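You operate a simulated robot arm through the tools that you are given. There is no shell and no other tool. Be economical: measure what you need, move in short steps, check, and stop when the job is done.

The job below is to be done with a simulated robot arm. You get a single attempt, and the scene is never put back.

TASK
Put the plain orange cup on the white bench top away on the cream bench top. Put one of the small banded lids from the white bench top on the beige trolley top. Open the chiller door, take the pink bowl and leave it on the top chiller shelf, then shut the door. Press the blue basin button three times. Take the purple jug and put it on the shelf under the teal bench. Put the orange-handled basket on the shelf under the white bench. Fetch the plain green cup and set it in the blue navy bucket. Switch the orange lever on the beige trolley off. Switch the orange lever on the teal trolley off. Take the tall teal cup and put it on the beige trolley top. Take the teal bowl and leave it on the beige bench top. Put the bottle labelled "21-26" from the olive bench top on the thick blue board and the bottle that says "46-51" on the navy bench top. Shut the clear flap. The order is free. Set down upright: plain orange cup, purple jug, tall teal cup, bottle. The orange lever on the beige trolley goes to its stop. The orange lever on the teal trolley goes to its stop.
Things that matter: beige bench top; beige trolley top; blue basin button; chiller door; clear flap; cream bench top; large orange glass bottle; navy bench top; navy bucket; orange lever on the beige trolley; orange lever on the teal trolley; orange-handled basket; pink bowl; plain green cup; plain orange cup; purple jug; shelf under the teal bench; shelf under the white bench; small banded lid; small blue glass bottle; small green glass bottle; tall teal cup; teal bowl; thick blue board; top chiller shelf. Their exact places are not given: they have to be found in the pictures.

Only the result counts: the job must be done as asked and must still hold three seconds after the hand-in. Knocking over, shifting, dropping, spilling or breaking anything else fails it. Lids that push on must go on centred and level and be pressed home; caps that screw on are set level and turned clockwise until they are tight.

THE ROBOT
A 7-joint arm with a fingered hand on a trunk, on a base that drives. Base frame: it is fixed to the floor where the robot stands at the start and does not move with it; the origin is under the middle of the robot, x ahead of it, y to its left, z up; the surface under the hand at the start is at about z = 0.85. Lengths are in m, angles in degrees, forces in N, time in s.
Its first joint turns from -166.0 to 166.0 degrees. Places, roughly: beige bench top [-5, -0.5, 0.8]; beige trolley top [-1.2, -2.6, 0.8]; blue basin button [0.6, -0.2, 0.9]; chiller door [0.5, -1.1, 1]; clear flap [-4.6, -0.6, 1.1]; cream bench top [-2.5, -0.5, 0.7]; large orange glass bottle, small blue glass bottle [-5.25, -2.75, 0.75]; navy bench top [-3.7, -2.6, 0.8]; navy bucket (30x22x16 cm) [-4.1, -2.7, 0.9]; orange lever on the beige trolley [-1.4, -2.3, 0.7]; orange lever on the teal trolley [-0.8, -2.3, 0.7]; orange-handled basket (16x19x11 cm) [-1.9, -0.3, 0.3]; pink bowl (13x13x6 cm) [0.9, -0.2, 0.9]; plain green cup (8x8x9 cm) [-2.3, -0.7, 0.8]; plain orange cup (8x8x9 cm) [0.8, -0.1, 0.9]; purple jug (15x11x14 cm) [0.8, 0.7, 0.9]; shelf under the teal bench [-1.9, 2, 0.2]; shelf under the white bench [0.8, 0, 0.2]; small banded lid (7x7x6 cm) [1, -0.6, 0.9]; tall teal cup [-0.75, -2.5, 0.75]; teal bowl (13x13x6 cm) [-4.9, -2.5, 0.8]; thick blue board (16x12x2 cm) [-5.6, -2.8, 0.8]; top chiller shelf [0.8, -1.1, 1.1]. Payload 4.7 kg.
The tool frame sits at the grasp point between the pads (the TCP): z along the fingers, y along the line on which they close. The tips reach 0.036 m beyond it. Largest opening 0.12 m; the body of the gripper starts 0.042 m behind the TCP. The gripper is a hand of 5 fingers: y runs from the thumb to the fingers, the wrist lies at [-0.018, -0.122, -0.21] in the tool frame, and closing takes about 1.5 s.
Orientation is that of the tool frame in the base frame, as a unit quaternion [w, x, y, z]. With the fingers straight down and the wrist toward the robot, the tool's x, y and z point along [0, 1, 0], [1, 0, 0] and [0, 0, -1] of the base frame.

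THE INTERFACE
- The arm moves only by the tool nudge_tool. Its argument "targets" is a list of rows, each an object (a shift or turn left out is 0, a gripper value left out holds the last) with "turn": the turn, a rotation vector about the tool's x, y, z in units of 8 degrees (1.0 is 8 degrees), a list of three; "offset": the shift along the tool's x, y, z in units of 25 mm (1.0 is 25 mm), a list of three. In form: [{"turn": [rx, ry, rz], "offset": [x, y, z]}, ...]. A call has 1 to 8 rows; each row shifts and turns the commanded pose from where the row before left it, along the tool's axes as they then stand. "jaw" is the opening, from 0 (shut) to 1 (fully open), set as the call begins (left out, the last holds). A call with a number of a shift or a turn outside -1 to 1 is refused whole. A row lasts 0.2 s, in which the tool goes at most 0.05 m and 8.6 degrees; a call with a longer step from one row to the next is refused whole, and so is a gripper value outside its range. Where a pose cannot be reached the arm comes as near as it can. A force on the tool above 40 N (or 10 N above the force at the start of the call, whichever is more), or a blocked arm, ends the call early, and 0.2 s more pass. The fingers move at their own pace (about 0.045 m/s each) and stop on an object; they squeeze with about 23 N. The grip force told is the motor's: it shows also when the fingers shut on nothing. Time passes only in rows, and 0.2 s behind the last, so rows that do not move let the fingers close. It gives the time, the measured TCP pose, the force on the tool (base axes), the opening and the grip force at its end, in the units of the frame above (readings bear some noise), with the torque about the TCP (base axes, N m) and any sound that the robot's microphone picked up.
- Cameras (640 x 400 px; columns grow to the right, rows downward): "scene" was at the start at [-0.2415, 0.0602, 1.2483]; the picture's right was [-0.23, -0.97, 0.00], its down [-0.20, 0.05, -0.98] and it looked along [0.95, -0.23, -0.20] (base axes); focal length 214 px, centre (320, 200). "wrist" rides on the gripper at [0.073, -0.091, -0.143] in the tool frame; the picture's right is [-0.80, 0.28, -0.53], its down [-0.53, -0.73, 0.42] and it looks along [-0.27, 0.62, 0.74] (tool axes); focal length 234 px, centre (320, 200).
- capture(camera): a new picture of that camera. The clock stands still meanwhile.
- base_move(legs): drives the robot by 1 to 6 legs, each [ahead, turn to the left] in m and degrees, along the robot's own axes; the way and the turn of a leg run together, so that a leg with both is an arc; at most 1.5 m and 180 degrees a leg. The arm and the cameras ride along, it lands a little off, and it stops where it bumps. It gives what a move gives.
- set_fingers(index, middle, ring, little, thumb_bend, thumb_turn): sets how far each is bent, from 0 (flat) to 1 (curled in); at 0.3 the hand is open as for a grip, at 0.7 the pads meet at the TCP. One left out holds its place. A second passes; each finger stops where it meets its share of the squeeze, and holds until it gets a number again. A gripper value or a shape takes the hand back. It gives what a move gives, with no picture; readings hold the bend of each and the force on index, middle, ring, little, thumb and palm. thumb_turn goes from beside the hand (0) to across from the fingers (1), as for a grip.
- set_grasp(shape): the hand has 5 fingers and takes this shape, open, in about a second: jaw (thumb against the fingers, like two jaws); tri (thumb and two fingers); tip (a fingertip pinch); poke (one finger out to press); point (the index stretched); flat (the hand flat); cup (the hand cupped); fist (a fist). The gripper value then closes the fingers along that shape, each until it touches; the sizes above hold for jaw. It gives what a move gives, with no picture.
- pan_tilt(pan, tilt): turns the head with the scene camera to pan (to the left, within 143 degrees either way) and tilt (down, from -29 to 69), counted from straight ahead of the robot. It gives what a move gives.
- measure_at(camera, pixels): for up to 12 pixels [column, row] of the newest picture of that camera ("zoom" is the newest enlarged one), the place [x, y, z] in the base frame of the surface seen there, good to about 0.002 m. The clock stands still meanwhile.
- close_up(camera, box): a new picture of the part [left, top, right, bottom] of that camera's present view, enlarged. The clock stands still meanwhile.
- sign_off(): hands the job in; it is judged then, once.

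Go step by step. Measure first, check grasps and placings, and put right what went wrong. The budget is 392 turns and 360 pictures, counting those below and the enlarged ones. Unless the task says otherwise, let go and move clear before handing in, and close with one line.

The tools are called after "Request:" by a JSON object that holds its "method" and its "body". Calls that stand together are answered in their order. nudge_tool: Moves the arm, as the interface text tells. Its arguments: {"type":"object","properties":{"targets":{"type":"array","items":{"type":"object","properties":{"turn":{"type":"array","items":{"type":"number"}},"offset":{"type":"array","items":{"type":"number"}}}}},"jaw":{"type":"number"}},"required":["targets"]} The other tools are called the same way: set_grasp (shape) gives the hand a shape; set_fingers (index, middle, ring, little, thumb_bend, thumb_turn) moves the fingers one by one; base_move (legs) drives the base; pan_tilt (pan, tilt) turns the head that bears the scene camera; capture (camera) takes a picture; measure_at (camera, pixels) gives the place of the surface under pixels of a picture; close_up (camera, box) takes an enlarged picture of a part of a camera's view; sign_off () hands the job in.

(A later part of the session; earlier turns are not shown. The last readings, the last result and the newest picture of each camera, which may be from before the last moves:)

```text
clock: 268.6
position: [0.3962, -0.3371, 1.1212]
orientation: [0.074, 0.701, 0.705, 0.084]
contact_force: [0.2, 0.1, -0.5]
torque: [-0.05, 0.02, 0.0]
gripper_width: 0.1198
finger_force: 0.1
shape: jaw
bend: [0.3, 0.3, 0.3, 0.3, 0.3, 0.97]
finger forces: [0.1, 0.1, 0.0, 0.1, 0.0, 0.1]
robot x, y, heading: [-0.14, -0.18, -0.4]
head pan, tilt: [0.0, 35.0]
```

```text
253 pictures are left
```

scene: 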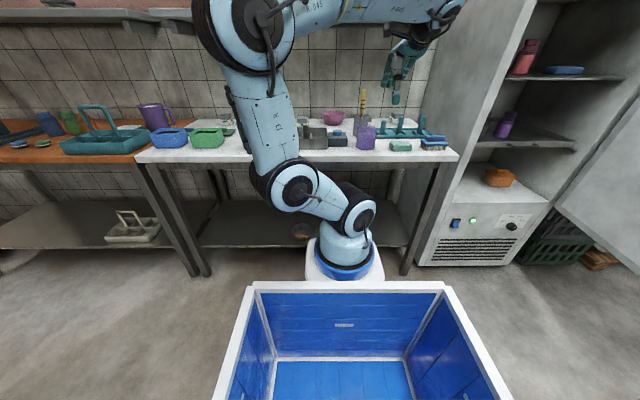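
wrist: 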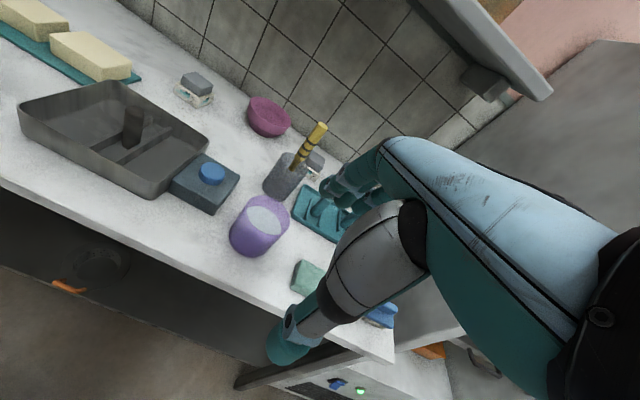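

Basket can be seen on its shelf. Now tilt the tool to ~32°, drive 0.12 forward, and move above the bowl's near rim.

Request:
{"method": "nudge_tool", "body": {"jaw": 0.5, "targets": [{"turn": [-0.8, 0, 0]}, {"turn": [-0.8, 0, 0]}, {"turn": [-0.8, 0, 0]}]}}

Request:
{"method": "base_move", "body": {"legs": [[0.12, 0.4]]}}

Request:
{"method": "nudge_tool", "body": {"targets": [{"offset": [0.9, 0, 0]}, {"offset": [0.9, 0, 0]}, {"offset": [0.9, 0, 0]}, {"offset": [0.9, 0, 0]}, {"offset": [0.9, 0, 0]}, {"offset": [0.9, 0, 0]}, {"offset": [0.9, 0, 0]}]}}

Request:
{"method": "nudge_tool", "body": {"targets": [{"offset": [0, 0.85, 0.53]}, {"offset": [0, 0.85, 0.53]}, {"offset": [0, 0.85, 0.53]}, {"offset": [0, 0.85, 0.53]}, {"offset": [0, 0.85, 0.53]}, {"offset": [0, 0.85, 0.53]}, {"offset": [0, 0.85, 0.53]}, {"offset": [0, 0.85, 0.53]}]}}

Request:
{"method": "capture", "body": {"camera": "wrist"}}

```text
clock: 269.4
position: [0.3941, -0.3361, 1.1232]
orientation: [0.19, 0.678, 0.681, 0.201]
contact_force: [0.6, 0.0, 0.4]
torque: [-0.01, 0.01, -0.01]
gripper_width: 0.0606
finger_force: 0.1
shape: jaw
bend: [0.74, 0.45, 0.42, 0.4, 0.7, 1.0]
finger forces: [0.0, 0.0, 0.0, 0.0, 0.0, 0.0]
robot x, y, heading: [-0.1399, -0.1794, -0.2]
head pan, tilt: [0.0, 35.0]
```

```text
clock: 270.7
position: [0.5149, -0.3322, 1.1211]
orientation: [0.189, 0.676, 0.683, 0.201]
contact_force: [-0.2, 0.5, -0.4]
torque: [0.02, 0.0, 0.02]
gripper_width: 0.0604
finger_force: 0.0
shape: jaw
bend: [0.74, 0.45, 0.42, 0.4, 0.7, 1.0]
finger forces: [0.0, 0.0, 0.0, 0.0, 0.0, 0.0]
robot x, y, heading: [-0.0189, -0.18, 0.1]
head pan, tilt: [0.0, 35.0]
```

```text
clock: 272.3
position: [0.5147, -0.1744, 1.1245]
orientation: [0.19, 0.676, 0.683, 0.202]
contact_force: [0.0, 1.5, -0.7]
torque: [-0.05, 0.02, 0.02]
gripper_width: 0.0606
finger_force: 0.0
shape: jaw
bend: [0.74, 0.45, 0.42, 0.4, 0.7, 1.0]
finger forces: [0.0, 0.0, 0.1, 0.0, 0.1, 0.1]
robot x, y, heading: [-0.0154, -0.1823, -0.0]
head pan, tilt: [0.0, 35.0]
```

```text
clock: 274.1
position: [0.7122, -0.172, 1.126]
orientation: [0.189, 0.676, 0.683, 0.201]
contact_force: [0.6, 0.5, 1.0]
torque: [-0.03, 0.03, -0.03]
gripper_width: 0.0604
finger_force: 0.1
shape: jaw
bend: [0.74, 0.45, 0.42, 0.4, 0.7, 1.0]
finger forces: [0.0, 0.1, 0.1, 0.0, 0.0, 0.1]
robot x, y, heading: [-0.0159, -0.1818, -0.0]
head pan, tilt: [0.0, 35.0]
```

```text
252 pictures are left
```

wrist: 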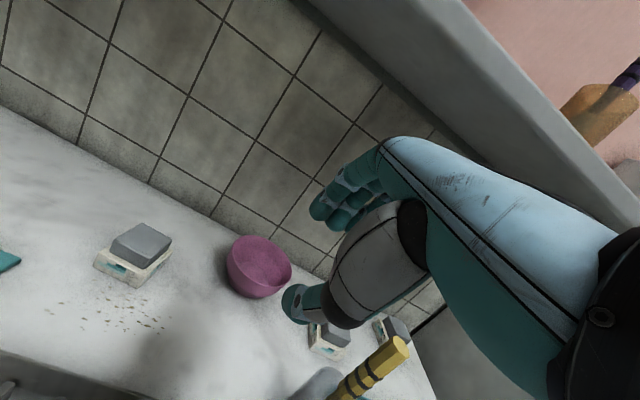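

Measure the bowl rim precisely from here.

Request:
{"method": "measure_at", "body": {"camera": "wrist", "pixels": [[233, 262], [243, 284], [265, 296], [285, 290], [290, 272], [238, 245], [270, 240], [228, 270], [255, 296], [258, 265]]}}

Request:
{"method": "close_up", "body": {"camera": "wrist", "box": [210, 220, 350, 330]}}

```text
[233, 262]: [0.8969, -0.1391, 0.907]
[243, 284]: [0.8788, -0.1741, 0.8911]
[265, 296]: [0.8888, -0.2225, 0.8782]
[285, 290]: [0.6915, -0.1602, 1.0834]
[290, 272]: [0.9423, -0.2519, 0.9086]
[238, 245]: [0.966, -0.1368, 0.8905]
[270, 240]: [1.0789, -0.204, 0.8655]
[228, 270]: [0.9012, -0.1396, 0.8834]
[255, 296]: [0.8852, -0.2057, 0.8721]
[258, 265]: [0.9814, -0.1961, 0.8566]
```

```text
3.64 times, centred on (280, 275) of wrist
```

zoom: 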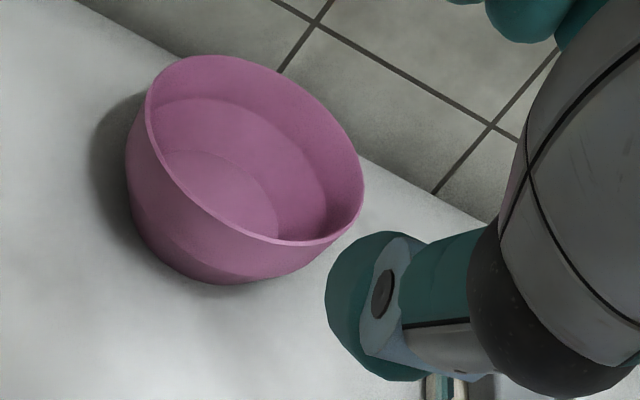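

Request:
{"method": "measure_at", "body": {"camera": "zoom", "pixels": [[148, 120], [165, 172], [210, 218], [270, 240], [340, 225], [360, 180], [160, 80], [220, 56], [200, 278], [180, 240]]}}

```text
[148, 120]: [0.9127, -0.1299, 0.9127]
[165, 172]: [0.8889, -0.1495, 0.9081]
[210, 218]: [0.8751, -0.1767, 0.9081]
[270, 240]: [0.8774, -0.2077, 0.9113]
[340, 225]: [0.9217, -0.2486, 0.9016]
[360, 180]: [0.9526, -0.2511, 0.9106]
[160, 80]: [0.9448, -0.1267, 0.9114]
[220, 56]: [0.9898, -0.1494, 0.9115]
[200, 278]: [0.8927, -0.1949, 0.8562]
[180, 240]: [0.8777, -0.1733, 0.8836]
```

Rim near point is (0.874,-0.185,0.911). Go down along the tool axis to straddle the near rim.

Request:
{"method": "nudge_tool", "body": {"targets": [{"offset": [-0.04, 0.13, 0.9]}, {"offset": [-0.04, 0.13, 0.9]}, {"offset": [-0.04, 0.13, 0.9]}, {"offset": [-0.04, 0.13, 0.9]}, {"offset": [-0.04, 0.13, 0.9]}, {"offset": [-0.04, 0.13, 0.9]}, {"offset": [-0.04, 0.13, 0.9]}, {"offset": [-0.04, 0.13, 0.9]}]}}

Request:
{"method": "capture", "body": {"camera": "wrist"}}

```text
clock: 275.9
position: [0.8307, -0.176, 0.9858]
orientation: [0.189, 0.676, 0.683, 0.202]
contact_force: [0.2, -0.2, -0.2]
torque: [0.01, 0.0, 0.03]
gripper_width: 0.0601
finger_force: 0.0
shape: jaw
bend: [0.74, 0.45, 0.42, 0.4, 0.7, 1.0]
finger forces: [0.0, 0.1, 0.0, 0.0, 0.0, 0.1]
robot x, y, heading: [-0.0182, -0.1852, -0.1]
head pan, tilt: [0.0, 35.0]
```

```text
250 pictures are left
```

wrist: 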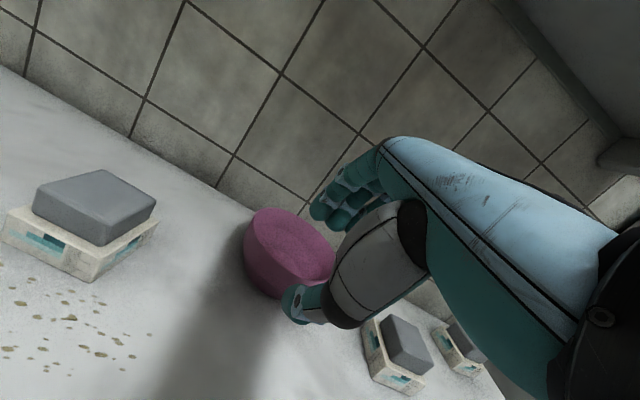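

Continue 8 cm along the axis, then check.

Request:
{"method": "nudge_tool", "body": {"targets": [{"offset": [-0.1, 0, 0.8]}, {"offset": [-0.1, 0, 0.8]}, {"offset": [0, 0, 0.8]}, {"offset": [0, 0, 0.7]}]}}

Request:
{"method": "close_up", "body": {"camera": "wrist", "box": [230, 160, 400, 330]}}

```text
clock: 276.9
position: [0.8724, -0.1792, 0.9199]
orientation: [0.189, 0.677, 0.682, 0.201]
contact_force: [-0.1, 0.1, -0.3]
torque: [-0.03, 0.02, -0.01]
gripper_width: 0.0602
finger_force: 0.0
shape: jaw
bend: [0.74, 0.45, 0.42, 0.4, 0.7, 1.0]
finger forces: [0.1, 0.1, 0.0, 0.1, 0.1, 0.0]
robot x, y, heading: [-0.0201, -0.1837, 0.1]
head pan, tilt: [0.0, 35.0]
```

```text
2.35 times, centred on (315, 245) of wrist
```

zoom: 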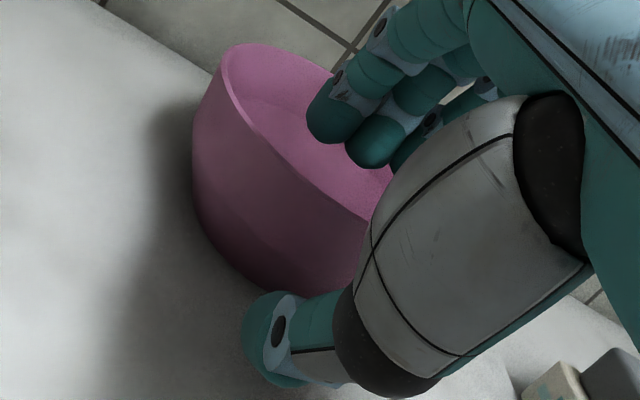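

Fingers are inside, thumb outside the near wall. Close and lift a little.

Request:
{"method": "nudge_tool", "body": {"jaw": 0, "targets": [{}, {}, {}, {}, {}]}}

Request:
{"method": "nudge_tool", "body": {"targets": [{"offset": [0, 0.2, -0.35]}, {"offset": [0, 0.2, -0.35]}, {"offset": [0, 0.3, -0.5]}, {"offset": [0, 0.4, -0.65]}]}}

Request:
{"method": "capture", "body": {"camera": "wrist"}}

```text
clock: 278.1
position: [0.8735, -0.1803, 0.919]
orientation: [0.189, 0.676, 0.683, 0.201]
contact_force: [0.3, -0.3, 1.2]
torque: [-0.1, 0.02, -0.02]
gripper_width: 0.0003
finger_force: 23.0
shape: jaw
bend: [0.7, 0.7, 0.69, 0.7, 0.71, 1.0]
finger forces: [11.8, 5.5, 1.8, 2.1, 19.3, 0.1]
robot x, y, heading: [-0.0205, -0.1844, -0.1]
head pan, tilt: [0.0, 35.0]
```

```text
clock: 279.1
position: [0.8689, -0.1818, 0.9721]
orientation: [0.189, 0.677, 0.683, 0.2]
contact_force: [0.3, 0.9, -1.5]
torque: [0.02, 0.07, 0.01]
gripper_width: 0.0
finger_force: 22.6
shape: jaw
bend: [0.7, 0.7, 0.7, 0.7, 0.71, 1.0]
finger forces: [12.7, 5.1, 1.7, 0.3, 20.0, 0.0]
robot x, y, heading: [-0.017, -0.1825, -0.1]
head pan, tilt: [0.0, 35.0]
```

```text
248 pictures are left
```

wrist: 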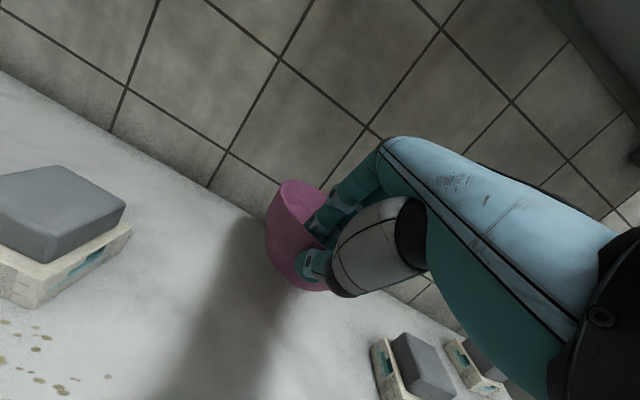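

Bowl is held level. Retract and raise it.

Request:
{"method": "nudge_tool", "body": {"targets": [{"offset": [0, -0.3, -0.9]}, {"offset": [0, -0.3, -0.9]}, {"offset": [0, -0.3, -0.9]}, {"offset": [0, -0.3, -0.9]}, {"offset": [0, -0.3, -0.9]}, {"offset": [0, -0.3, -0.9]}, {"offset": [0, -0.3, -0.9]}, {"offset": [0, -0.3, -0.9]}]}}

Request:
{"method": "nudge_tool", "body": {"targets": [{"offset": [0, -0.2, -0.9]}, {"offset": [0, -0.2, -0.9]}, {"offset": [0, -0.2, -0.9]}, {"offset": [0, -0.2, -0.9]}, {"offset": [0, -0.2, -0.9]}, {"offset": [0, -0.2, -0.9]}, {"offset": [0, -0.2, -0.9]}, {"offset": [0, -0.2, -0.9]}]}}

Request:
{"method": "capture", "body": {"camera": "wrist"}}

Request:
{"method": "pan_tilt", "body": {"pan": -40, "tilt": 5}}

Request:
{"method": "capture", "body": {"camera": "scene"}}

```text
clock: 280.9
position: [0.7225, -0.1838, 1.0927]
orientation: [0.188, 0.677, 0.683, 0.201]
contact_force: [0.1, 0.7, -0.7]
torque: [0.02, 0.05, 0.03]
gripper_width: 0.0
finger_force: 22.8
shape: jaw
bend: [0.7, 0.7, 0.7, 0.7, 0.71, 1.0]
finger forces: [12.9, 4.8, 1.8, 0.3, 20.2, 0.0]
robot x, y, heading: [-0.0195, -0.182, -0.1]
head pan, tilt: [0.0, 35.0]
```

```text
clock: 282.7
position: [0.5932, -0.1886, 1.2264]
orientation: [0.189, 0.676, 0.683, 0.201]
contact_force: [0.1, 0.1, -0.6]
torque: [0.0, 0.06, 0.0]
gripper_width: 0.0001
finger_force: 23.0
shape: jaw
bend: [0.7, 0.7, 0.7, 0.7, 0.71, 1.0]
finger forces: [13.0, 4.9, 2.0, 0.3, 20.1, 0.0]
robot x, y, heading: [-0.0182, -0.1812, -0.2]
head pan, tilt: [0.0, 35.0]
```

```text
247 pictures are left
```

wrist: 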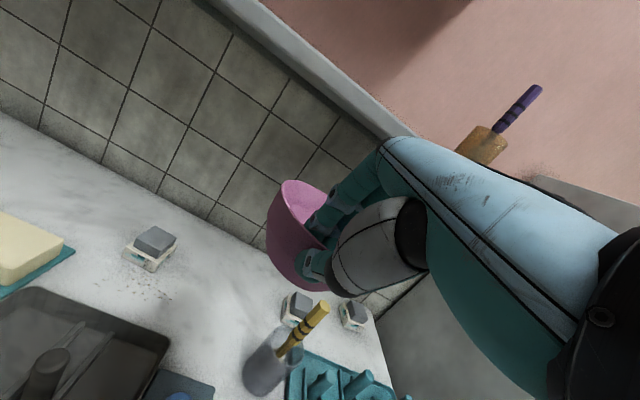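

```text
clock: 283.7
position: [0.5939, -0.1878, 1.2256]
orientation: [0.188, 0.675, 0.684, 0.202]
contact_force: [0.6, -0.7, -0.7]
torque: [0.01, 0.07, -0.04]
gripper_width: 0.0001
finger_force: 23.2
shape: jaw
bend: [0.7, 0.7, 0.7, 0.7, 0.71, 1.0]
finger forces: [13.1, 4.9, 2.0, 0.2, 20.1, 0.1]
robot x, y, heading: [-0.0165, -0.1829, 0.0]
head pan, tilt: [-40.0, 5.0]
```

```text
246 pictures are left
```

scene: 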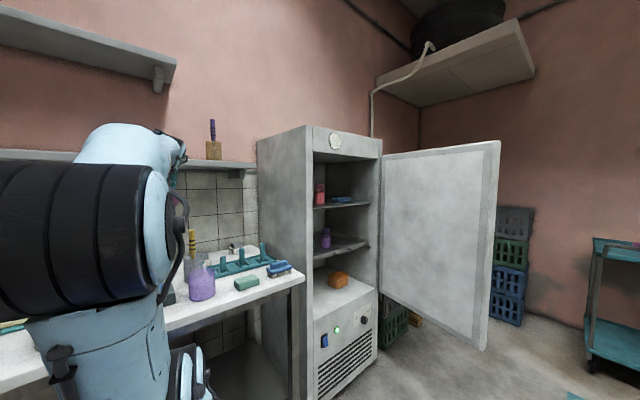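

Bowl is up. Drive back, right, and face the open chiller at y≈-0.92, keeping clear of the door's edge.

Request:
{"method": "base_move", "body": {"legs": [[-0.81, 0], [0, -90], [0.74, 0], [0, 90], [0.35, 0]]}}

Request:
{"method": "pan_tilt", "body": {"pan": -8, "tilt": 5}}

Request:
{"method": "capture", "body": {"camera": "scene"}}

Request:
{"method": "capture", "body": {"camera": "wrist"}}

```text
clock: 301.1
position: [0.168, -0.9047, 1.2251]
orientation: [0.187, 0.669, 0.69, 0.203]
contact_force: [-0.7, 0.3, -1.0]
torque: [-0.02, 0.06, -0.03]
gripper_width: 0.0002
finger_force: 23.2
shape: jaw
bend: [0.7, 0.7, 0.7, 0.7, 0.72, 1.0]
finger forces: [12.4, 4.6, 2.0, 0.2, 18.8, 0.0]
robot x, y, heading: [-0.4447, -0.9136, 1.2]
head pan, tilt: [-40.0, 5.0]
```

```text
clock: 302.1
position: [0.168, -0.9039, 1.2246]
orientation: [0.186, 0.669, 0.691, 0.202]
contact_force: [0.8, 0.2, -0.6]
torque: [-0.01, 0.03, -0.01]
gripper_width: 0.0
finger_force: 23.0
shape: jaw
bend: [0.7, 0.7, 0.7, 0.7, 0.72, 1.0]
finger forces: [12.4, 4.6, 1.9, 0.2, 18.8, 0.0]
robot x, y, heading: [-0.4462, -0.914, 1.2]
head pan, tilt: [-8.0, 5.0]
```

```text
245 pictures are left
```

scene: 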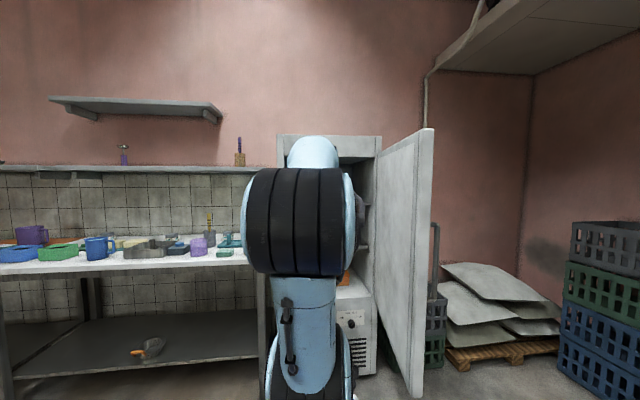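

```text
244 pictures are left
```

wrist: 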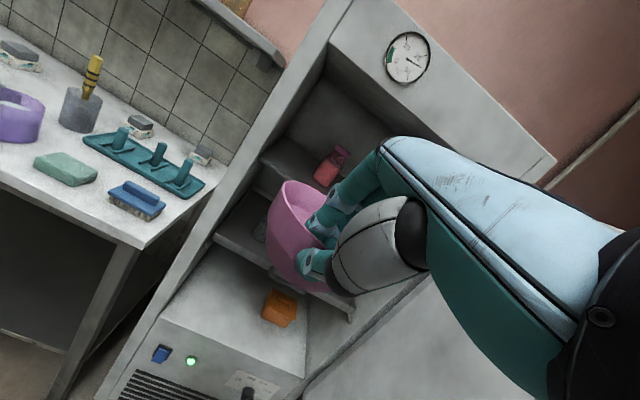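

The shelf is z 1.12; items there are the red bottle (~-0.97) and a low blue thing (~-1.17). I'll shift the bowl to y≈-1.08, and look again for the blue item's extent.

Request:
{"method": "base_move", "body": {"legs": [[0.15, -1.2]]}}

Request:
{"method": "nudge_tool", "body": {"targets": [{"offset": [-0.9, 0.05, -0.08]}, {"offset": [-0.9, 0.05, -0.08]}, {"offset": [-0.9, 0.05, -0.08]}, {"offset": [-0.9, 0.05, -0.08]}, {"offset": [-0.9, 0.05, -0.08]}, {"offset": [-0.9, 0.05, -0.08]}, {"offset": [-0.9, 0.05, -0.08]}, {"offset": [-0.9, 0.05, -0.08]}]}}

Request:
{"method": "capture", "body": {"camera": "wrist"}}

Request:
{"method": "capture", "body": {"camera": "scene"}}

```text
clock: 303.5
position: [0.3194, -0.9152, 1.2256]
orientation: [0.189, 0.675, 0.684, 0.201]
contact_force: [0.7, -0.3, -0.3]
torque: [0.01, 0.04, -0.02]
gripper_width: 0.0
finger_force: 23.9
shape: jaw
bend: [0.7, 0.7, 0.7, 0.7, 0.72, 1.0]
finger forces: [12.4, 4.5, 2.1, 0.3, 19.0, 0.0]
robot x, y, heading: [-0.2974, -0.9097, 0.3]
head pan, tilt: [-8.0, 5.0]
```

```text
clock: 305.3
position: [0.3216, -1.0943, 1.2436]
orientation: [0.189, 0.675, 0.684, 0.201]
contact_force: [0.2, -0.4, -0.8]
torque: [-0.01, 0.07, -0.05]
gripper_width: 0.0001
finger_force: 22.7
shape: jaw
bend: [0.7, 0.7, 0.7, 0.7, 0.72, 1.0]
finger forces: [12.5, 4.6, 2.1, 0.3, 19.2, 0.1]
robot x, y, heading: [-0.2909, -0.9133, 0.1]
head pan, tilt: [-8.0, 5.0]
```

```text
243 pictures are left
```

wrist: 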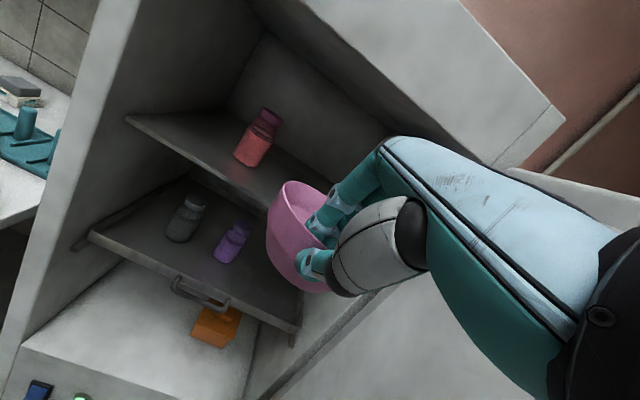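

```text
242 pictures are left
```

scene: 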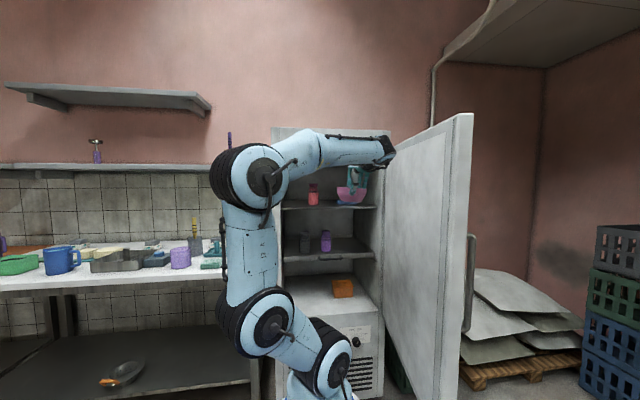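

Request:
{"method": "measure_at", "body": {"camera": "wrist", "pixels": [[135, 120], [200, 130], [200, 165], [236, 155], [250, 166], [265, 150], [265, 112], [240, 185], [290, 165], [300, 180], [245, 105]]}}

Request:
{"method": "close_up", "body": {"camera": "scene", "box": [270, 150, 400, 260]}}

Request:
{"method": "measure_at", "body": {"camera": "zoom", "pixels": [[80, 278], [200, 170], [230, 200], [210, 270], [300, 275], [345, 240], [350, 255], [400, 260], [450, 262], [480, 255], [500, 150], [300, 60]]}}

```text
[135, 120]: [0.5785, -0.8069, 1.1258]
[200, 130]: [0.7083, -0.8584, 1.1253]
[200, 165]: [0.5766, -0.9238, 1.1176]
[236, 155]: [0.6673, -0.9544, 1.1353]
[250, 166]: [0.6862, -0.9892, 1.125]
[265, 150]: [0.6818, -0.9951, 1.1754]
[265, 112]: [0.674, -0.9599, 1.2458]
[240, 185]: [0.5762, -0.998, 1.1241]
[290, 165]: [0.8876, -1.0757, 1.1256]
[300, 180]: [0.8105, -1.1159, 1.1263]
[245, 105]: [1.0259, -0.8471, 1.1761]
```

```text
3.64 times, centred on (335, 205) of scene
```

zoom: 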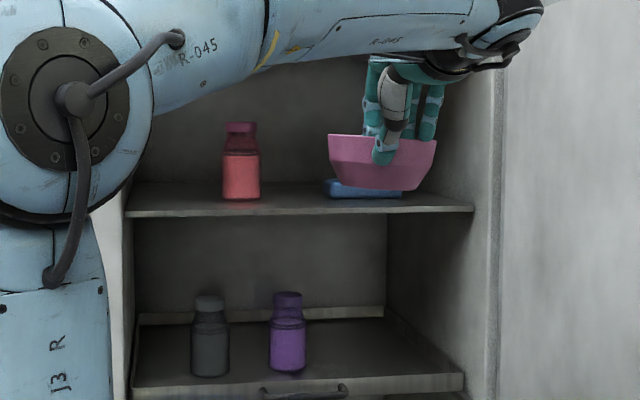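

```text
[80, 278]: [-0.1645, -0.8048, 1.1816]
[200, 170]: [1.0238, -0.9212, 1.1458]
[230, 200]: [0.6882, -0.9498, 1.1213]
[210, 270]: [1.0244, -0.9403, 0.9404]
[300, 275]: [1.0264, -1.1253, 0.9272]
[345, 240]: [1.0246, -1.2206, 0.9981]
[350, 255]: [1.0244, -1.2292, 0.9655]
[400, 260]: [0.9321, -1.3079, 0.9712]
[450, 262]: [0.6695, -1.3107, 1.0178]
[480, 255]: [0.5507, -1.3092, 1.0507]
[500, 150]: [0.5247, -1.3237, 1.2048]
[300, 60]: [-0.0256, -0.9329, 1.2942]
```

Bowl at y≈-1.10, clear of the bottle (right edge ≈-0.996) and above the low blue item. Lower 2 cm, and drive in with care about the lintel.

Request:
{"method": "nudge_tool", "body": {"targets": [{"offset": [0, -0.25, 0.4]}, {"offset": [0, -0.25, 0.4]}]}}

Request:
{"method": "base_move", "body": {"legs": [[0.2, 0]]}}

Request:
{"method": "close_up", "body": {"camera": "scene", "box": [240, 80, 460, 260]}}

Request:
{"method": "capture", "body": {"camera": "wrist"}}

```text
clock: 305.9
position: [0.3214, -1.0932, 1.2186]
orientation: [0.188, 0.675, 0.684, 0.2]
contact_force: [-0.4, 0.0, -2.0]
torque: [0.02, 0.07, 0.01]
gripper_width: 0.0
finger_force: 23.1
shape: jaw
bend: [0.7, 0.7, 0.7, 0.7, 0.72, 1.0]
finger forces: [12.7, 4.6, 2.1, 0.2, 19.2, 0.0]
robot x, y, heading: [-0.295, -0.9102, 0.3]
head pan, tilt: [-8.0, 5.0]
```

```text
clock: 307.5
position: [0.5282, -1.0895, 1.2175]
orientation: [0.188, 0.673, 0.687, 0.202]
contact_force: [-0.2, 0.5, -0.7]
torque: [0.03, 0.06, -0.03]
gripper_width: 0.0
finger_force: 23.0
shape: jaw
bend: [0.7, 0.7, 0.7, 0.7, 0.72, 1.0]
finger forces: [12.7, 4.6, 2.1, 0.2, 19.2, 0.1]
robot x, y, heading: [-0.0875, -0.9078, 0.6]
head pan, tilt: [-8.0, 5.0]
```

```text
2.22 times, centred on (350, 170) of scene
```

zoom: 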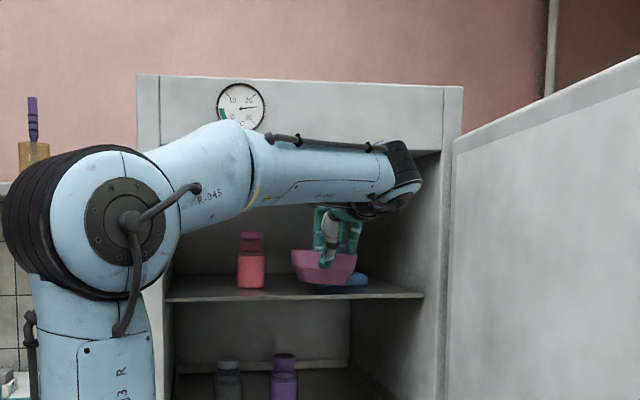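

```text
239 pictures are left
```

wrist: 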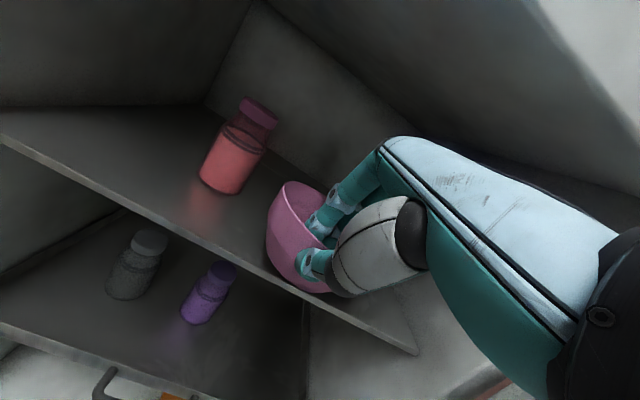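

Request:
{"method": "measure_at", "body": {"camera": "zoom", "pixels": [[430, 148], [430, 155], [165, 160], [400, 143], [385, 215], [410, 165], [350, 285], [355, 278], [365, 283], [300, 260]]}}

```text
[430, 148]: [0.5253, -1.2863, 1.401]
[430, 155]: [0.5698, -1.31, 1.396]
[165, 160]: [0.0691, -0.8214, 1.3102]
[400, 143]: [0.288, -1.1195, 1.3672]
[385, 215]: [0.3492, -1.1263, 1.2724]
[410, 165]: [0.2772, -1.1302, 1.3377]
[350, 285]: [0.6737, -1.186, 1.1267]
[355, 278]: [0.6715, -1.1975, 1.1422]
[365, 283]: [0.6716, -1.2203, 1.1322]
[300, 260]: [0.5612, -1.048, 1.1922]
```

Blue item's front is x≈0.672, top 1.142; lintel at 1.40 leaves room. Raise 1 cm, drive 0.1 in, then extend the arm 0.13.

Request:
{"method": "nudge_tool", "body": {"targets": [{"offset": [0, 0.22, -0.36]}]}}

Request:
{"method": "base_move", "body": {"legs": [[0.1, 0]]}}

Request:
{"method": "nudge_tool", "body": {"targets": [{"offset": [0, 0.75, 0.47]}, {"offset": [0, 0.75, 0.47]}, {"offset": [0, 0.75, 0.47]}, {"offset": [0, 0.75, 0.47]}, {"offset": [0, 0.75, 0.47]}, {"offset": [0, 0.75, 0.47]}]}}

Request:
{"method": "capture", "body": {"camera": "wrist"}}

Request:
{"method": "close_up", "body": {"camera": "scene", "box": [240, 80, 460, 260]}}

```text
clock: 307.9
position: [0.5288, -1.0894, 1.23]
orientation: [0.187, 0.674, 0.686, 0.202]
contact_force: [0.0, 0.5, -1.1]
torque: [-0.02, 0.07, 0.01]
gripper_width: 0.0001
finger_force: 23.2
shape: jaw
bend: [0.7, 0.7, 0.7, 0.7, 0.72, 1.0]
finger forces: [12.6, 4.6, 2.1, 0.2, 19.3, 0.0]
robot x, y, heading: [-0.0872, -0.9046, 0.8]
head pan, tilt: [-8.0, 5.0]
```

```text
clock: 309.0
position: [0.6291, -1.0874, 1.2291]
orientation: [0.187, 0.672, 0.687, 0.202]
contact_force: [0.7, 0.0, -1.3]
torque: [0.0, 0.03, -0.01]
gripper_width: 0.0
finger_force: 22.9
shape: jaw
bend: [0.7, 0.7, 0.7, 0.7, 0.72, 1.0]
finger forces: [12.7, 4.6, 2.1, 0.2, 19.4, 0.1]
robot x, y, heading: [0.0148, -0.9052, 0.5]
head pan, tilt: [-8.0, 5.0]
```

```text
clock: 310.4
position: [0.7606, -1.084, 1.2304]
orientation: [0.188, 0.673, 0.686, 0.202]
contact_force: [-0.6, 0.6, -0.9]
torque: [0.01, 0.06, -0.01]
gripper_width: 0.0001
finger_force: 22.9
shape: jaw
bend: [0.7, 0.7, 0.7, 0.7, 0.72, 1.0]
finger forces: [12.8, 4.7, 2.0, 0.3, 19.3, 0.1]
robot x, y, heading: [0.0105, -0.9062, 0.7]
head pan, tilt: [-8.0, 5.0]
```

```text
238 pictures are left
```

wrist: 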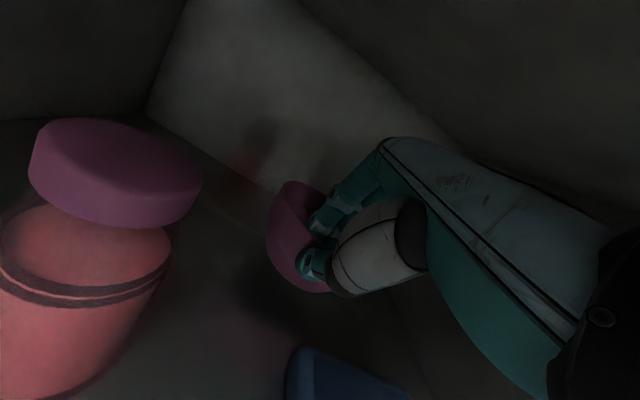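

```text
2.22 times, centred on (350, 170) of scene
```

zoom: 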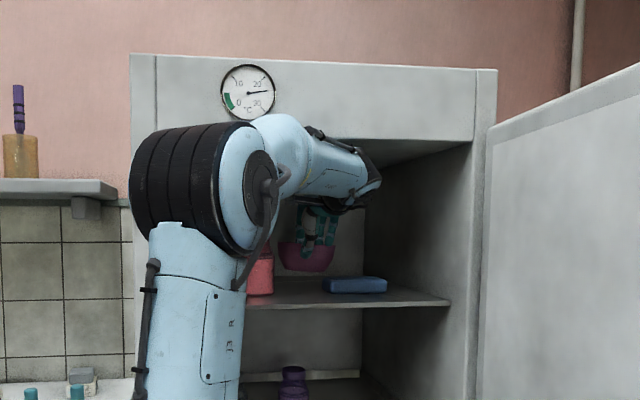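

Clear on all sides. Lower until the bowl touches the shelf.

Request:
{"method": "measure_at", "body": {"camera": "wrist", "pixels": [[300, 350], [360, 370], [320, 380], [270, 300], [200, 270]]}}

Request:
{"method": "nudge_tool", "body": {"targets": [{"offset": [0, -0.21, 0.34]}, {"offset": [0, -0.21, 0.34]}, {"offset": [0, -0.21, 0.34]}, {"offset": [0, -0.1, 0.17]}]}}

```text
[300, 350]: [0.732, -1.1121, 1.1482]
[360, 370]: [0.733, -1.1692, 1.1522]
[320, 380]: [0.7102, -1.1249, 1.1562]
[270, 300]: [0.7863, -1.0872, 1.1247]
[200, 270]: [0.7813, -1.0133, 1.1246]
```

```text
clock: 311.4
position: [0.7596, -1.0843, 1.196]
orientation: [0.188, 0.672, 0.687, 0.202]
contact_force: [-1.2, 0.1, 6.8]
torque: [-0.35, -0.11, -0.1]
gripper_width: 0.0
finger_force: 22.9
shape: jaw
bend: [0.7, 0.7, 0.7, 0.7, 0.72, 1.0]
finger forces: [12.2, 4.8, 2.5, 7.5, 18.6, 0.1]
robot x, y, heading: [0.0118, -0.9083, 0.3]
head pan, tilt: [-8.0, 5.0]
```

Contact. Open the hand modestly and withdraw up along the tool axis.

Request:
{"method": "nudge_tool", "body": {"jaw": 0.45, "targets": [{"offset": [0, 0.03, -0.06]}, {}, {}, {}]}}

Request:
{"method": "nudge_tool", "body": {"targets": [{"offset": [0, 0, -0.5]}, {"offset": [0, 0, -0.6]}, {"offset": [0, 0, -0.6]}]}}

Request:
{"method": "capture", "body": {"camera": "wrist"}}

```text
clock: 312.4
position: [0.7614, -1.0834, 1.1964]
orientation: [0.188, 0.673, 0.687, 0.201]
contact_force: [0.3, 0.2, 0.2]
torque: [0.02, 0.03, 0.0]
gripper_width: 0.0535
finger_force: 0.1
shape: jaw
bend: [0.74, 0.47, 0.44, 0.42, 0.72, 1.0]
finger forces: [0.0, 0.0, 0.0, 0.0, 0.0, 0.1]
robot x, y, heading: [0.0118, -0.9066, 0.5]
head pan, tilt: [-8.0, 5.0]
```

```text
clock: 313.2
position: [0.7387, -1.0848, 1.232]
orientation: [0.188, 0.673, 0.686, 0.201]
contact_force: [0.6, -0.5, 0.3]
torque: [0.02, 0.01, 0.02]
gripper_width: 0.0533
finger_force: 0.0
shape: jaw
bend: [0.74, 0.47, 0.44, 0.42, 0.72, 1.0]
finger forces: [0.1, 0.1, 0.0, 0.1, 0.0, 0.0]
robot x, y, heading: [0.011, -0.9092, 0.7]
head pan, tilt: [-8.0, 5.0]
```

```text
236 pictures are left
```

wrist: 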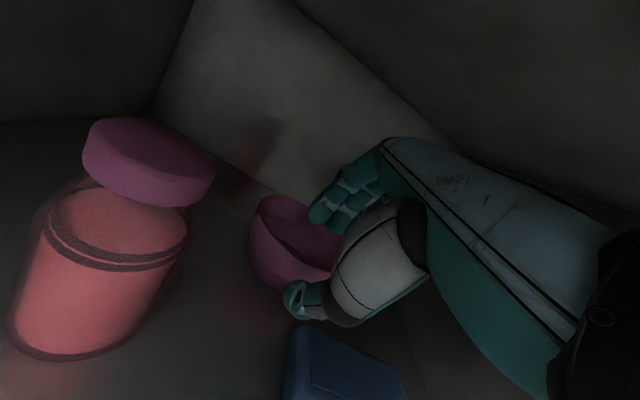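

Bowl stands on the shelf. Retract by driving back.

Request:
{"method": "base_move", "body": {"legs": [[-0.45, 0]]}}

Request:
{"method": "capture", "body": {"camera": "wrist"}}

Request:
{"method": "capture", "body": {"camera": "scene"}}

```text
clock: 315.9
position: [0.2877, -1.0907, 1.2321]
orientation: [0.188, 0.673, 0.687, 0.201]
contact_force: [-0.4, -0.1, 0.0]
torque: [0.0, -0.02, 0.01]
gripper_width: 0.0535
finger_force: 0.1
shape: jaw
bend: [0.74, 0.47, 0.44, 0.42, 0.72, 1.0]
finger forces: [0.1, 0.1, 0.1, 0.0, 0.0, 0.0]
robot x, y, heading: [-0.4406, -0.9093, 0.6]
head pan, tilt: [-8.0, 5.0]
```

```text
235 pictures are left
```

wrist: 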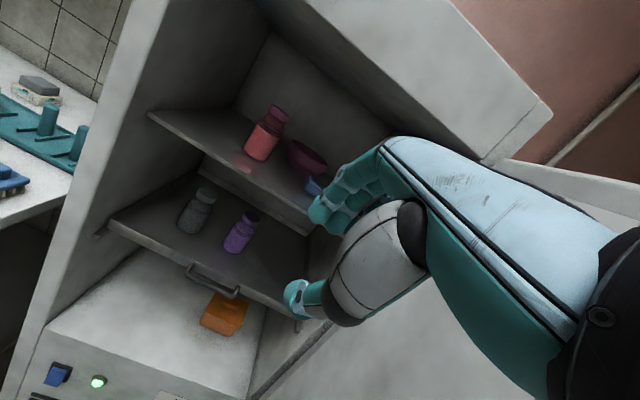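

```text
234 pictures are left
```

scene: 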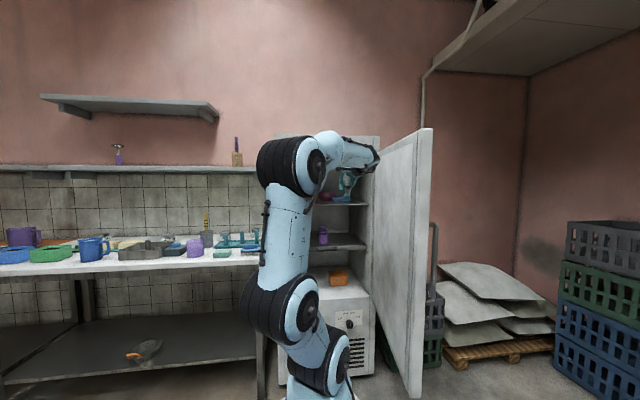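

Bowl is in place. Now close the door by pushing its outer face: centre and retract the hand, then drive round to a 45° heading outside the door.

Request:
{"method": "nudge_tool", "body": {"jaw": 0, "targets": [{"offset": [0.9, -0.5, -0.31]}, {"offset": [0.9, -0.5, -0.31]}, {"offset": [0.9, -0.5, -0.31]}, {"offset": [0.9, -0.5, -0.31]}, {"offset": [0.9, -0.5, -0.31]}, {"offset": [0.9, -0.5, -0.31]}, {"offset": [0.9, -0.5, -0.31]}, {"offset": [0.9, -0.5, -0.31]}]}}

Request:
{"method": "base_move", "body": {"legs": [[-0.35, 0], [0, -70], [1.0, 0], [0, 115]]}}

Request:
{"method": "pan_tilt", "body": {"pan": 0, "tilt": 20}}

Request:
{"method": "capture", "body": {"camera": "scene"}}

Request:
{"method": "capture", "body": {"camera": "wrist"}}

```text
clock: 317.7
position: [0.165, -0.912, 1.2338]
orientation: [0.187, 0.673, 0.687, 0.201]
contact_force: [0.4, 0.2, -0.5]
torque: [0.03, -0.01, 0.03]
gripper_width: 0.0
finger_force: 22.6
shape: jaw
bend: [0.7, 0.7, 0.7, 0.7, 0.51, 1.0]
finger forces: [0.1, 0.0, 0.0, 0.0, 0.1, 0.0]
robot x, y, heading: [-0.4407, -0.9125, 0.6]
head pan, tilt: [-8.0, 5.0]
```

```text
clock: 328.9
position: [-0.1994, -2.4173, 1.2341]
orientation: [0.268, 0.934, 0.224, 0.071]
contact_force: [-0.8, -0.1, -1.1]
torque: [-0.01, 0.01, 0.0]
gripper_width: 0.0
finger_force: 23.5
shape: jaw
bend: [0.7, 0.7, 0.7, 0.7, 0.51, 1.0]
finger forces: [0.1, 0.1, 0.0, 0.0, 0.1, 0.1]
robot x, y, heading: [-0.4603, -1.8711, -63.7]
head pan, tilt: [-8.0, 5.0]
stopped in leg 4: the robot was blocked; the commanded pose is now the measured one
```

```text
clock: 329.7
position: [-0.1995, -2.4162, 1.2338]
orientation: [0.267, 0.935, 0.224, 0.071]
contact_force: [0.5, -0.4, 0.4]
torque: [0.0, 0.0, -0.01]
gripper_width: 0.0
finger_force: 23.4
shape: jaw
bend: [0.7, 0.7, 0.7, 0.7, 0.51, 1.0]
finger forces: [0.1, 0.0, 0.1, 0.0, 0.0, 0.1]
robot x, y, heading: [-0.4643, -1.8703, -63.7]
head pan, tilt: [0.0, 20.0]
```

```text
233 pictures are left
```

scene: 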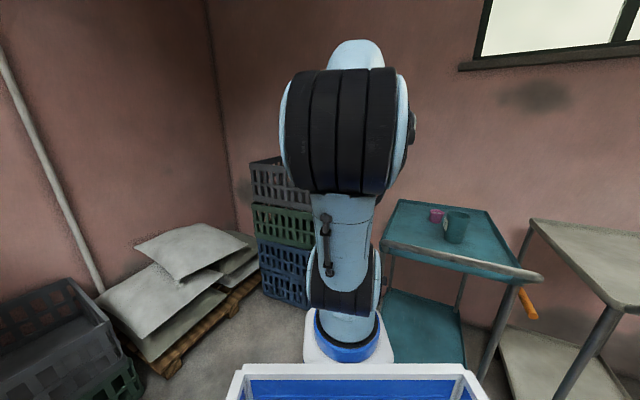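

```text
232 pictures are left
```

wrist: 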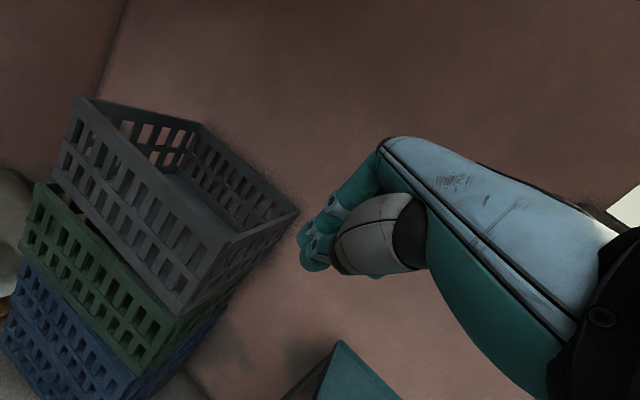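

The turn was blocked. Measure the crates and trolley near me.

Request:
{"method": "measure_at", "body": {"camera": "scene", "pixels": [[265, 160], [300, 190], [280, 290], [395, 205], [540, 280], [385, 245], [525, 295], [455, 225], [436, 215], [530, 220], [465, 340], [385, 330]]}}

Request:
{"method": "measure_at", "body": {"camera": "wrist", "pixels": [[290, 212], [170, 230], [80, 100], [340, 345], [200, 300]]}}

Request:
{"method": "pan_tilt", "body": {"pan": 110, "tilt": 35}}

Request:
{"method": "capture", "body": {"camera": "scene"}}

```text
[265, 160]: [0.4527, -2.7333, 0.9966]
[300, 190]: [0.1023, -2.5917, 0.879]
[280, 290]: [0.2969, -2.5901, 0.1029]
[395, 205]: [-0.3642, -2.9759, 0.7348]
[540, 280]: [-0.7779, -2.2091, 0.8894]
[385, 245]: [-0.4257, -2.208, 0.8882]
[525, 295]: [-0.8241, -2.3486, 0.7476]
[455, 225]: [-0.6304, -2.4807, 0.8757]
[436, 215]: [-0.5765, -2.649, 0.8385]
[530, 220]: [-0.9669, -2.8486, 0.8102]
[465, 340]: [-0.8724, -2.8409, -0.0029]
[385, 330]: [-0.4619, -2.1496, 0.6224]
```

```text
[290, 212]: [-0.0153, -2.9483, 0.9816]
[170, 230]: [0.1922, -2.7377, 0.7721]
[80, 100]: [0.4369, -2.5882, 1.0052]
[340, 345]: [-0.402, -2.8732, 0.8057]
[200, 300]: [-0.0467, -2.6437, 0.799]
```

```text
clock: 331.6
position: [-0.2006, -2.4159, 1.2339]
orientation: [0.267, 0.935, 0.224, 0.071]
contact_force: [0.8, 1.1, 0.2]
torque: [0.02, -0.02, 0.01]
gripper_width: 0.0
finger_force: 23.5
shape: jaw
bend: [0.7, 0.7, 0.7, 0.7, 0.51, 1.0]
finger forces: [0.1, 0.0, 0.0, 0.0, 0.0, 0.1]
robot x, y, heading: [-0.4606, -1.8709, -63.7]
head pan, tilt: [110.0, 35.0]
```

```text
231 pictures are left
```

scene: 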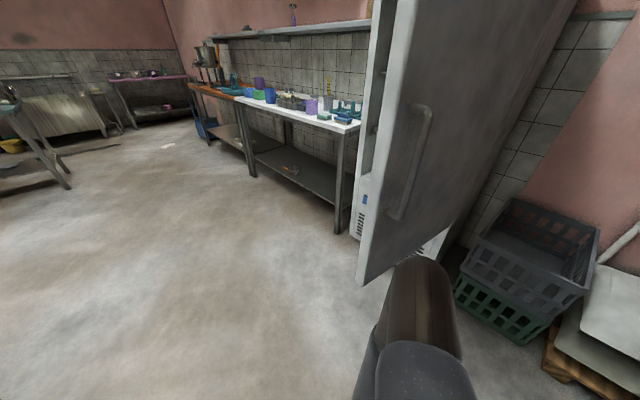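

The trolley handle (y≈-2.21) was too close for turning. Back off a little, turn to heading 0, then push the door with the arm sideways.

Request:
{"method": "base_move", "body": {"legs": [[-0.16, 0], [0, 64]]}}

Request:
{"method": "pan_tilt", "body": {"pan": 20, "tilt": 20}}

Request:
{"method": "capture", "body": {"camera": "scene"}}

```text
clock: 335.8
position: [0.0717, -1.7316, 1.2337]
orientation: [0.189, 0.675, 0.685, 0.201]
contact_force: [-0.4, -0.3, -0.2]
torque: [-0.03, 0.0, 0.04]
gripper_width: 0.0001
finger_force: 22.6
shape: jaw
bend: [0.7, 0.7, 0.7, 0.7, 0.51, 1.0]
finger forces: [0.0, 0.1, 0.0, 0.0, 0.0, 0.0]
robot x, y, heading: [-0.5334, -1.7293, 0.1]
head pan, tilt: [110.0, 35.0]
```

```text
clock: 337.5
position: [0.0711, -1.7332, 1.2333]
orientation: [0.188, 0.675, 0.685, 0.2]
contact_force: [0.4, 0.2, 0.1]
torque: [-0.01, -0.02, -0.03]
gripper_width: 0.0
finger_force: 22.9
shape: jaw
bend: [0.7, 0.7, 0.7, 0.7, 0.51, 1.0]
finger forces: [0.1, 0.0, 0.0, 0.0, 0.1, 0.0]
robot x, y, heading: [-0.5332, -1.7286, 0.3]
head pan, tilt: [20.0, 20.0]
```

```text
230 pictures are left
```

scene: 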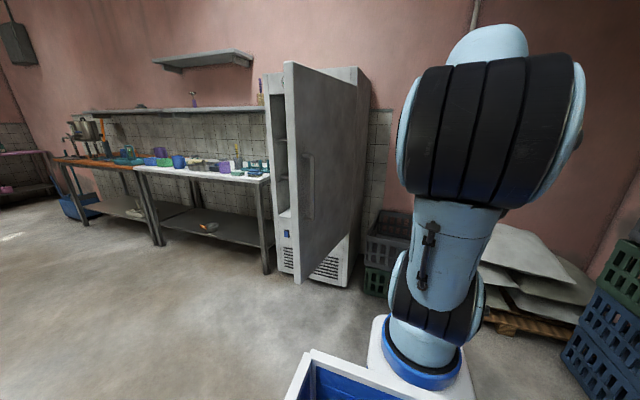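

Hand is outside the door at (0.07,-1.73). Sweep left (+y) to contact and push.

Request:
{"method": "nudge_tool", "body": {"targets": [{"offset": [1, 0, 0]}, {"offset": [1, 0, 0]}, {"offset": [1, 0, 0]}, {"offset": [1, 0, 0]}, {"offset": [1, 0, 0]}, {"offset": [1, 0, 0]}, {"offset": [1, 0, 0]}, {"offset": [1, 0, 0]}]}}

Request:
{"method": "nudge_tool", "body": {"targets": [{"offset": [1, 0, 0]}, {"offset": [1, 0, 0]}, {"offset": [1, 0, 0]}, {"offset": [1, 0, 0]}, {"offset": [1, 0, 0]}, {"offset": [1, 0, 0]}, {"offset": [1, 0, 0]}, {"offset": [1, 0, 0]}]}}

Request:
{"method": "nudge_tool", "body": {"targets": [{"offset": [0.8, 0.1, 0.06]}, {"offset": [0.8, 0.1, 0.06]}, {"offset": [0.8, 0.1, 0.06]}, {"offset": [0.8, 0.2, 0.12]}, {"offset": [0.8, 0.2, 0.12]}, {"offset": [0.8, 0.2, 0.12]}, {"offset": [0.8, 0.3, 0.18]}, {"offset": [0.8, 0.3, 0.18]}]}}

Request:
{"method": "capture", "body": {"camera": "scene"}}

```text
clock: 339.3
position: [0.0668, -1.5329, 1.2366]
orientation: [0.189, 0.675, 0.684, 0.201]
contact_force: [0.0, -0.2, -0.2]
torque: [0.02, 0.0, 0.01]
gripper_width: 0.0
finger_force: 23.0
shape: jaw
bend: [0.7, 0.7, 0.7, 0.7, 0.51, 1.0]
finger forces: [0.0, 0.1, 0.1, 0.0, 0.0, 0.0]
robot x, y, heading: [-0.535, -1.7289, 0.1]
head pan, tilt: [20.0, 20.0]
```

```text
clock: 341.1
position: [0.063, -1.3329, 1.2387]
orientation: [0.189, 0.676, 0.684, 0.2]
contact_force: [0.6, -0.2, 1.1]
torque: [0.0, 0.02, -0.01]
gripper_width: 0.0001
finger_force: 22.5
shape: jaw
bend: [0.7, 0.7, 0.7, 0.7, 0.51, 1.0]
finger forces: [0.0, 0.0, 0.1, 0.0, 0.0, 0.1]
robot x, y, heading: [-0.5333, -1.7246, 0.3]
head pan, tilt: [20.0, 20.0]
```

```text
clock: 342.9
position: [0.1056, -1.1722, 1.2438]
orientation: [0.189, 0.675, 0.684, 0.201]
contact_force: [0.1, -0.9, 0.5]
torque: [0.02, 0.0, -0.01]
gripper_width: 0.0
finger_force: 23.1
shape: jaw
bend: [0.7, 0.7, 0.7, 0.7, 0.52, 1.0]
finger forces: [0.0, 0.1, 0.0, 0.0, 0.0, 0.0]
robot x, y, heading: [-0.5343, -1.7254, 0.2]
head pan, tilt: [20.0, 20.0]
```

```text
229 pictures are left
```

scene: 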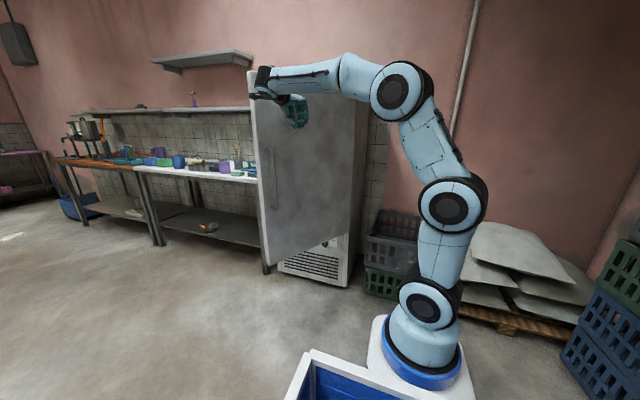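

The door swings along. Now drive forward to push it shut.

Request:
{"method": "base_move", "body": {"legs": [[0.3, 0]]}}

Request:
{"method": "capture", "body": {"camera": "scene"}}

```text
clock: 344.9
position: [0.403, -1.1709, 1.2434]
orientation: [0.189, 0.674, 0.685, 0.201]
contact_force: [-1.8, 0.5, -1.1]
torque: [0.04, 0.01, 0.06]
gripper_width: 0.0003
finger_force: 23.3
shape: jaw
bend: [0.7, 0.7, 0.7, 0.7, 0.52, 1.0]
finger forces: [0.0, 0.0, 0.0, 0.0, 0.1, 0.0]
robot x, y, heading: [-0.2383, -1.7288, 0.1]
head pan, tilt: [20.0, 20.0]
```

```text
228 pictures are left
```

scene: 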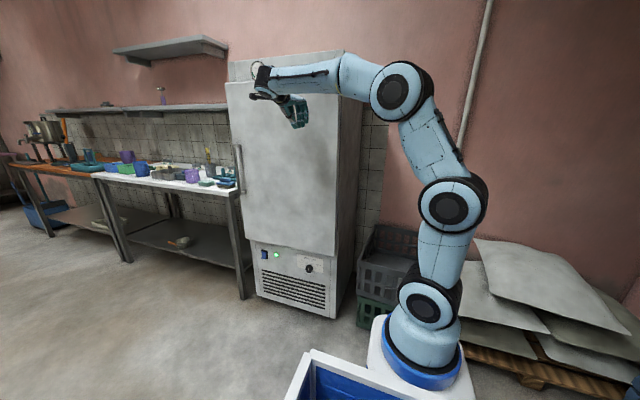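

Nearly shut. Push the last bit with the arm.

Request:
{"method": "nudge_tool", "body": {"targets": [{"offset": [0, 0.42, 0.26]}, {"offset": [0, 0.42, 0.26]}, {"offset": [0, 0.42, 0.26]}, {"offset": [0, 0.42, 0.26]}, {"offset": [0, 0.42, 0.26]}]}}

Request:
{"method": "measure_at", "body": {"camera": "scene", "pixels": [[235, 90], [330, 240], [335, 140], [235, 230], [240, 150]]}}

```text
clock: 346.1
position: [0.4537, -1.1676, 1.2479]
orientation: [0.186, 0.675, 0.685, 0.203]
contact_force: [-26.6, -8.1, -1.5]
torque: [0.22, -0.68, -0.64]
gripper_width: 0.0
finger_force: 23.2
shape: jaw
bend: [0.7, 0.7, 0.7, 0.7, 0.52, 1.0]
finger forces: [0.1, 26.4, 0.0, 0.0, 0.0, 0.0]
robot x, y, heading: [-0.2351, -1.7282, 0.1]
head pan, tilt: [20.0, 20.0]
stopped in row 5: the force on the tool passed its limit at 48 N (the readings are from after the stop); the commanded pose is now the measured one
```

```text
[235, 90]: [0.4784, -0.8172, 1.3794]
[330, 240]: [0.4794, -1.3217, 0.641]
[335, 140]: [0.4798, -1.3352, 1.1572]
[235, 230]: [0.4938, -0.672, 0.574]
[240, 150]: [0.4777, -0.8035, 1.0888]
```

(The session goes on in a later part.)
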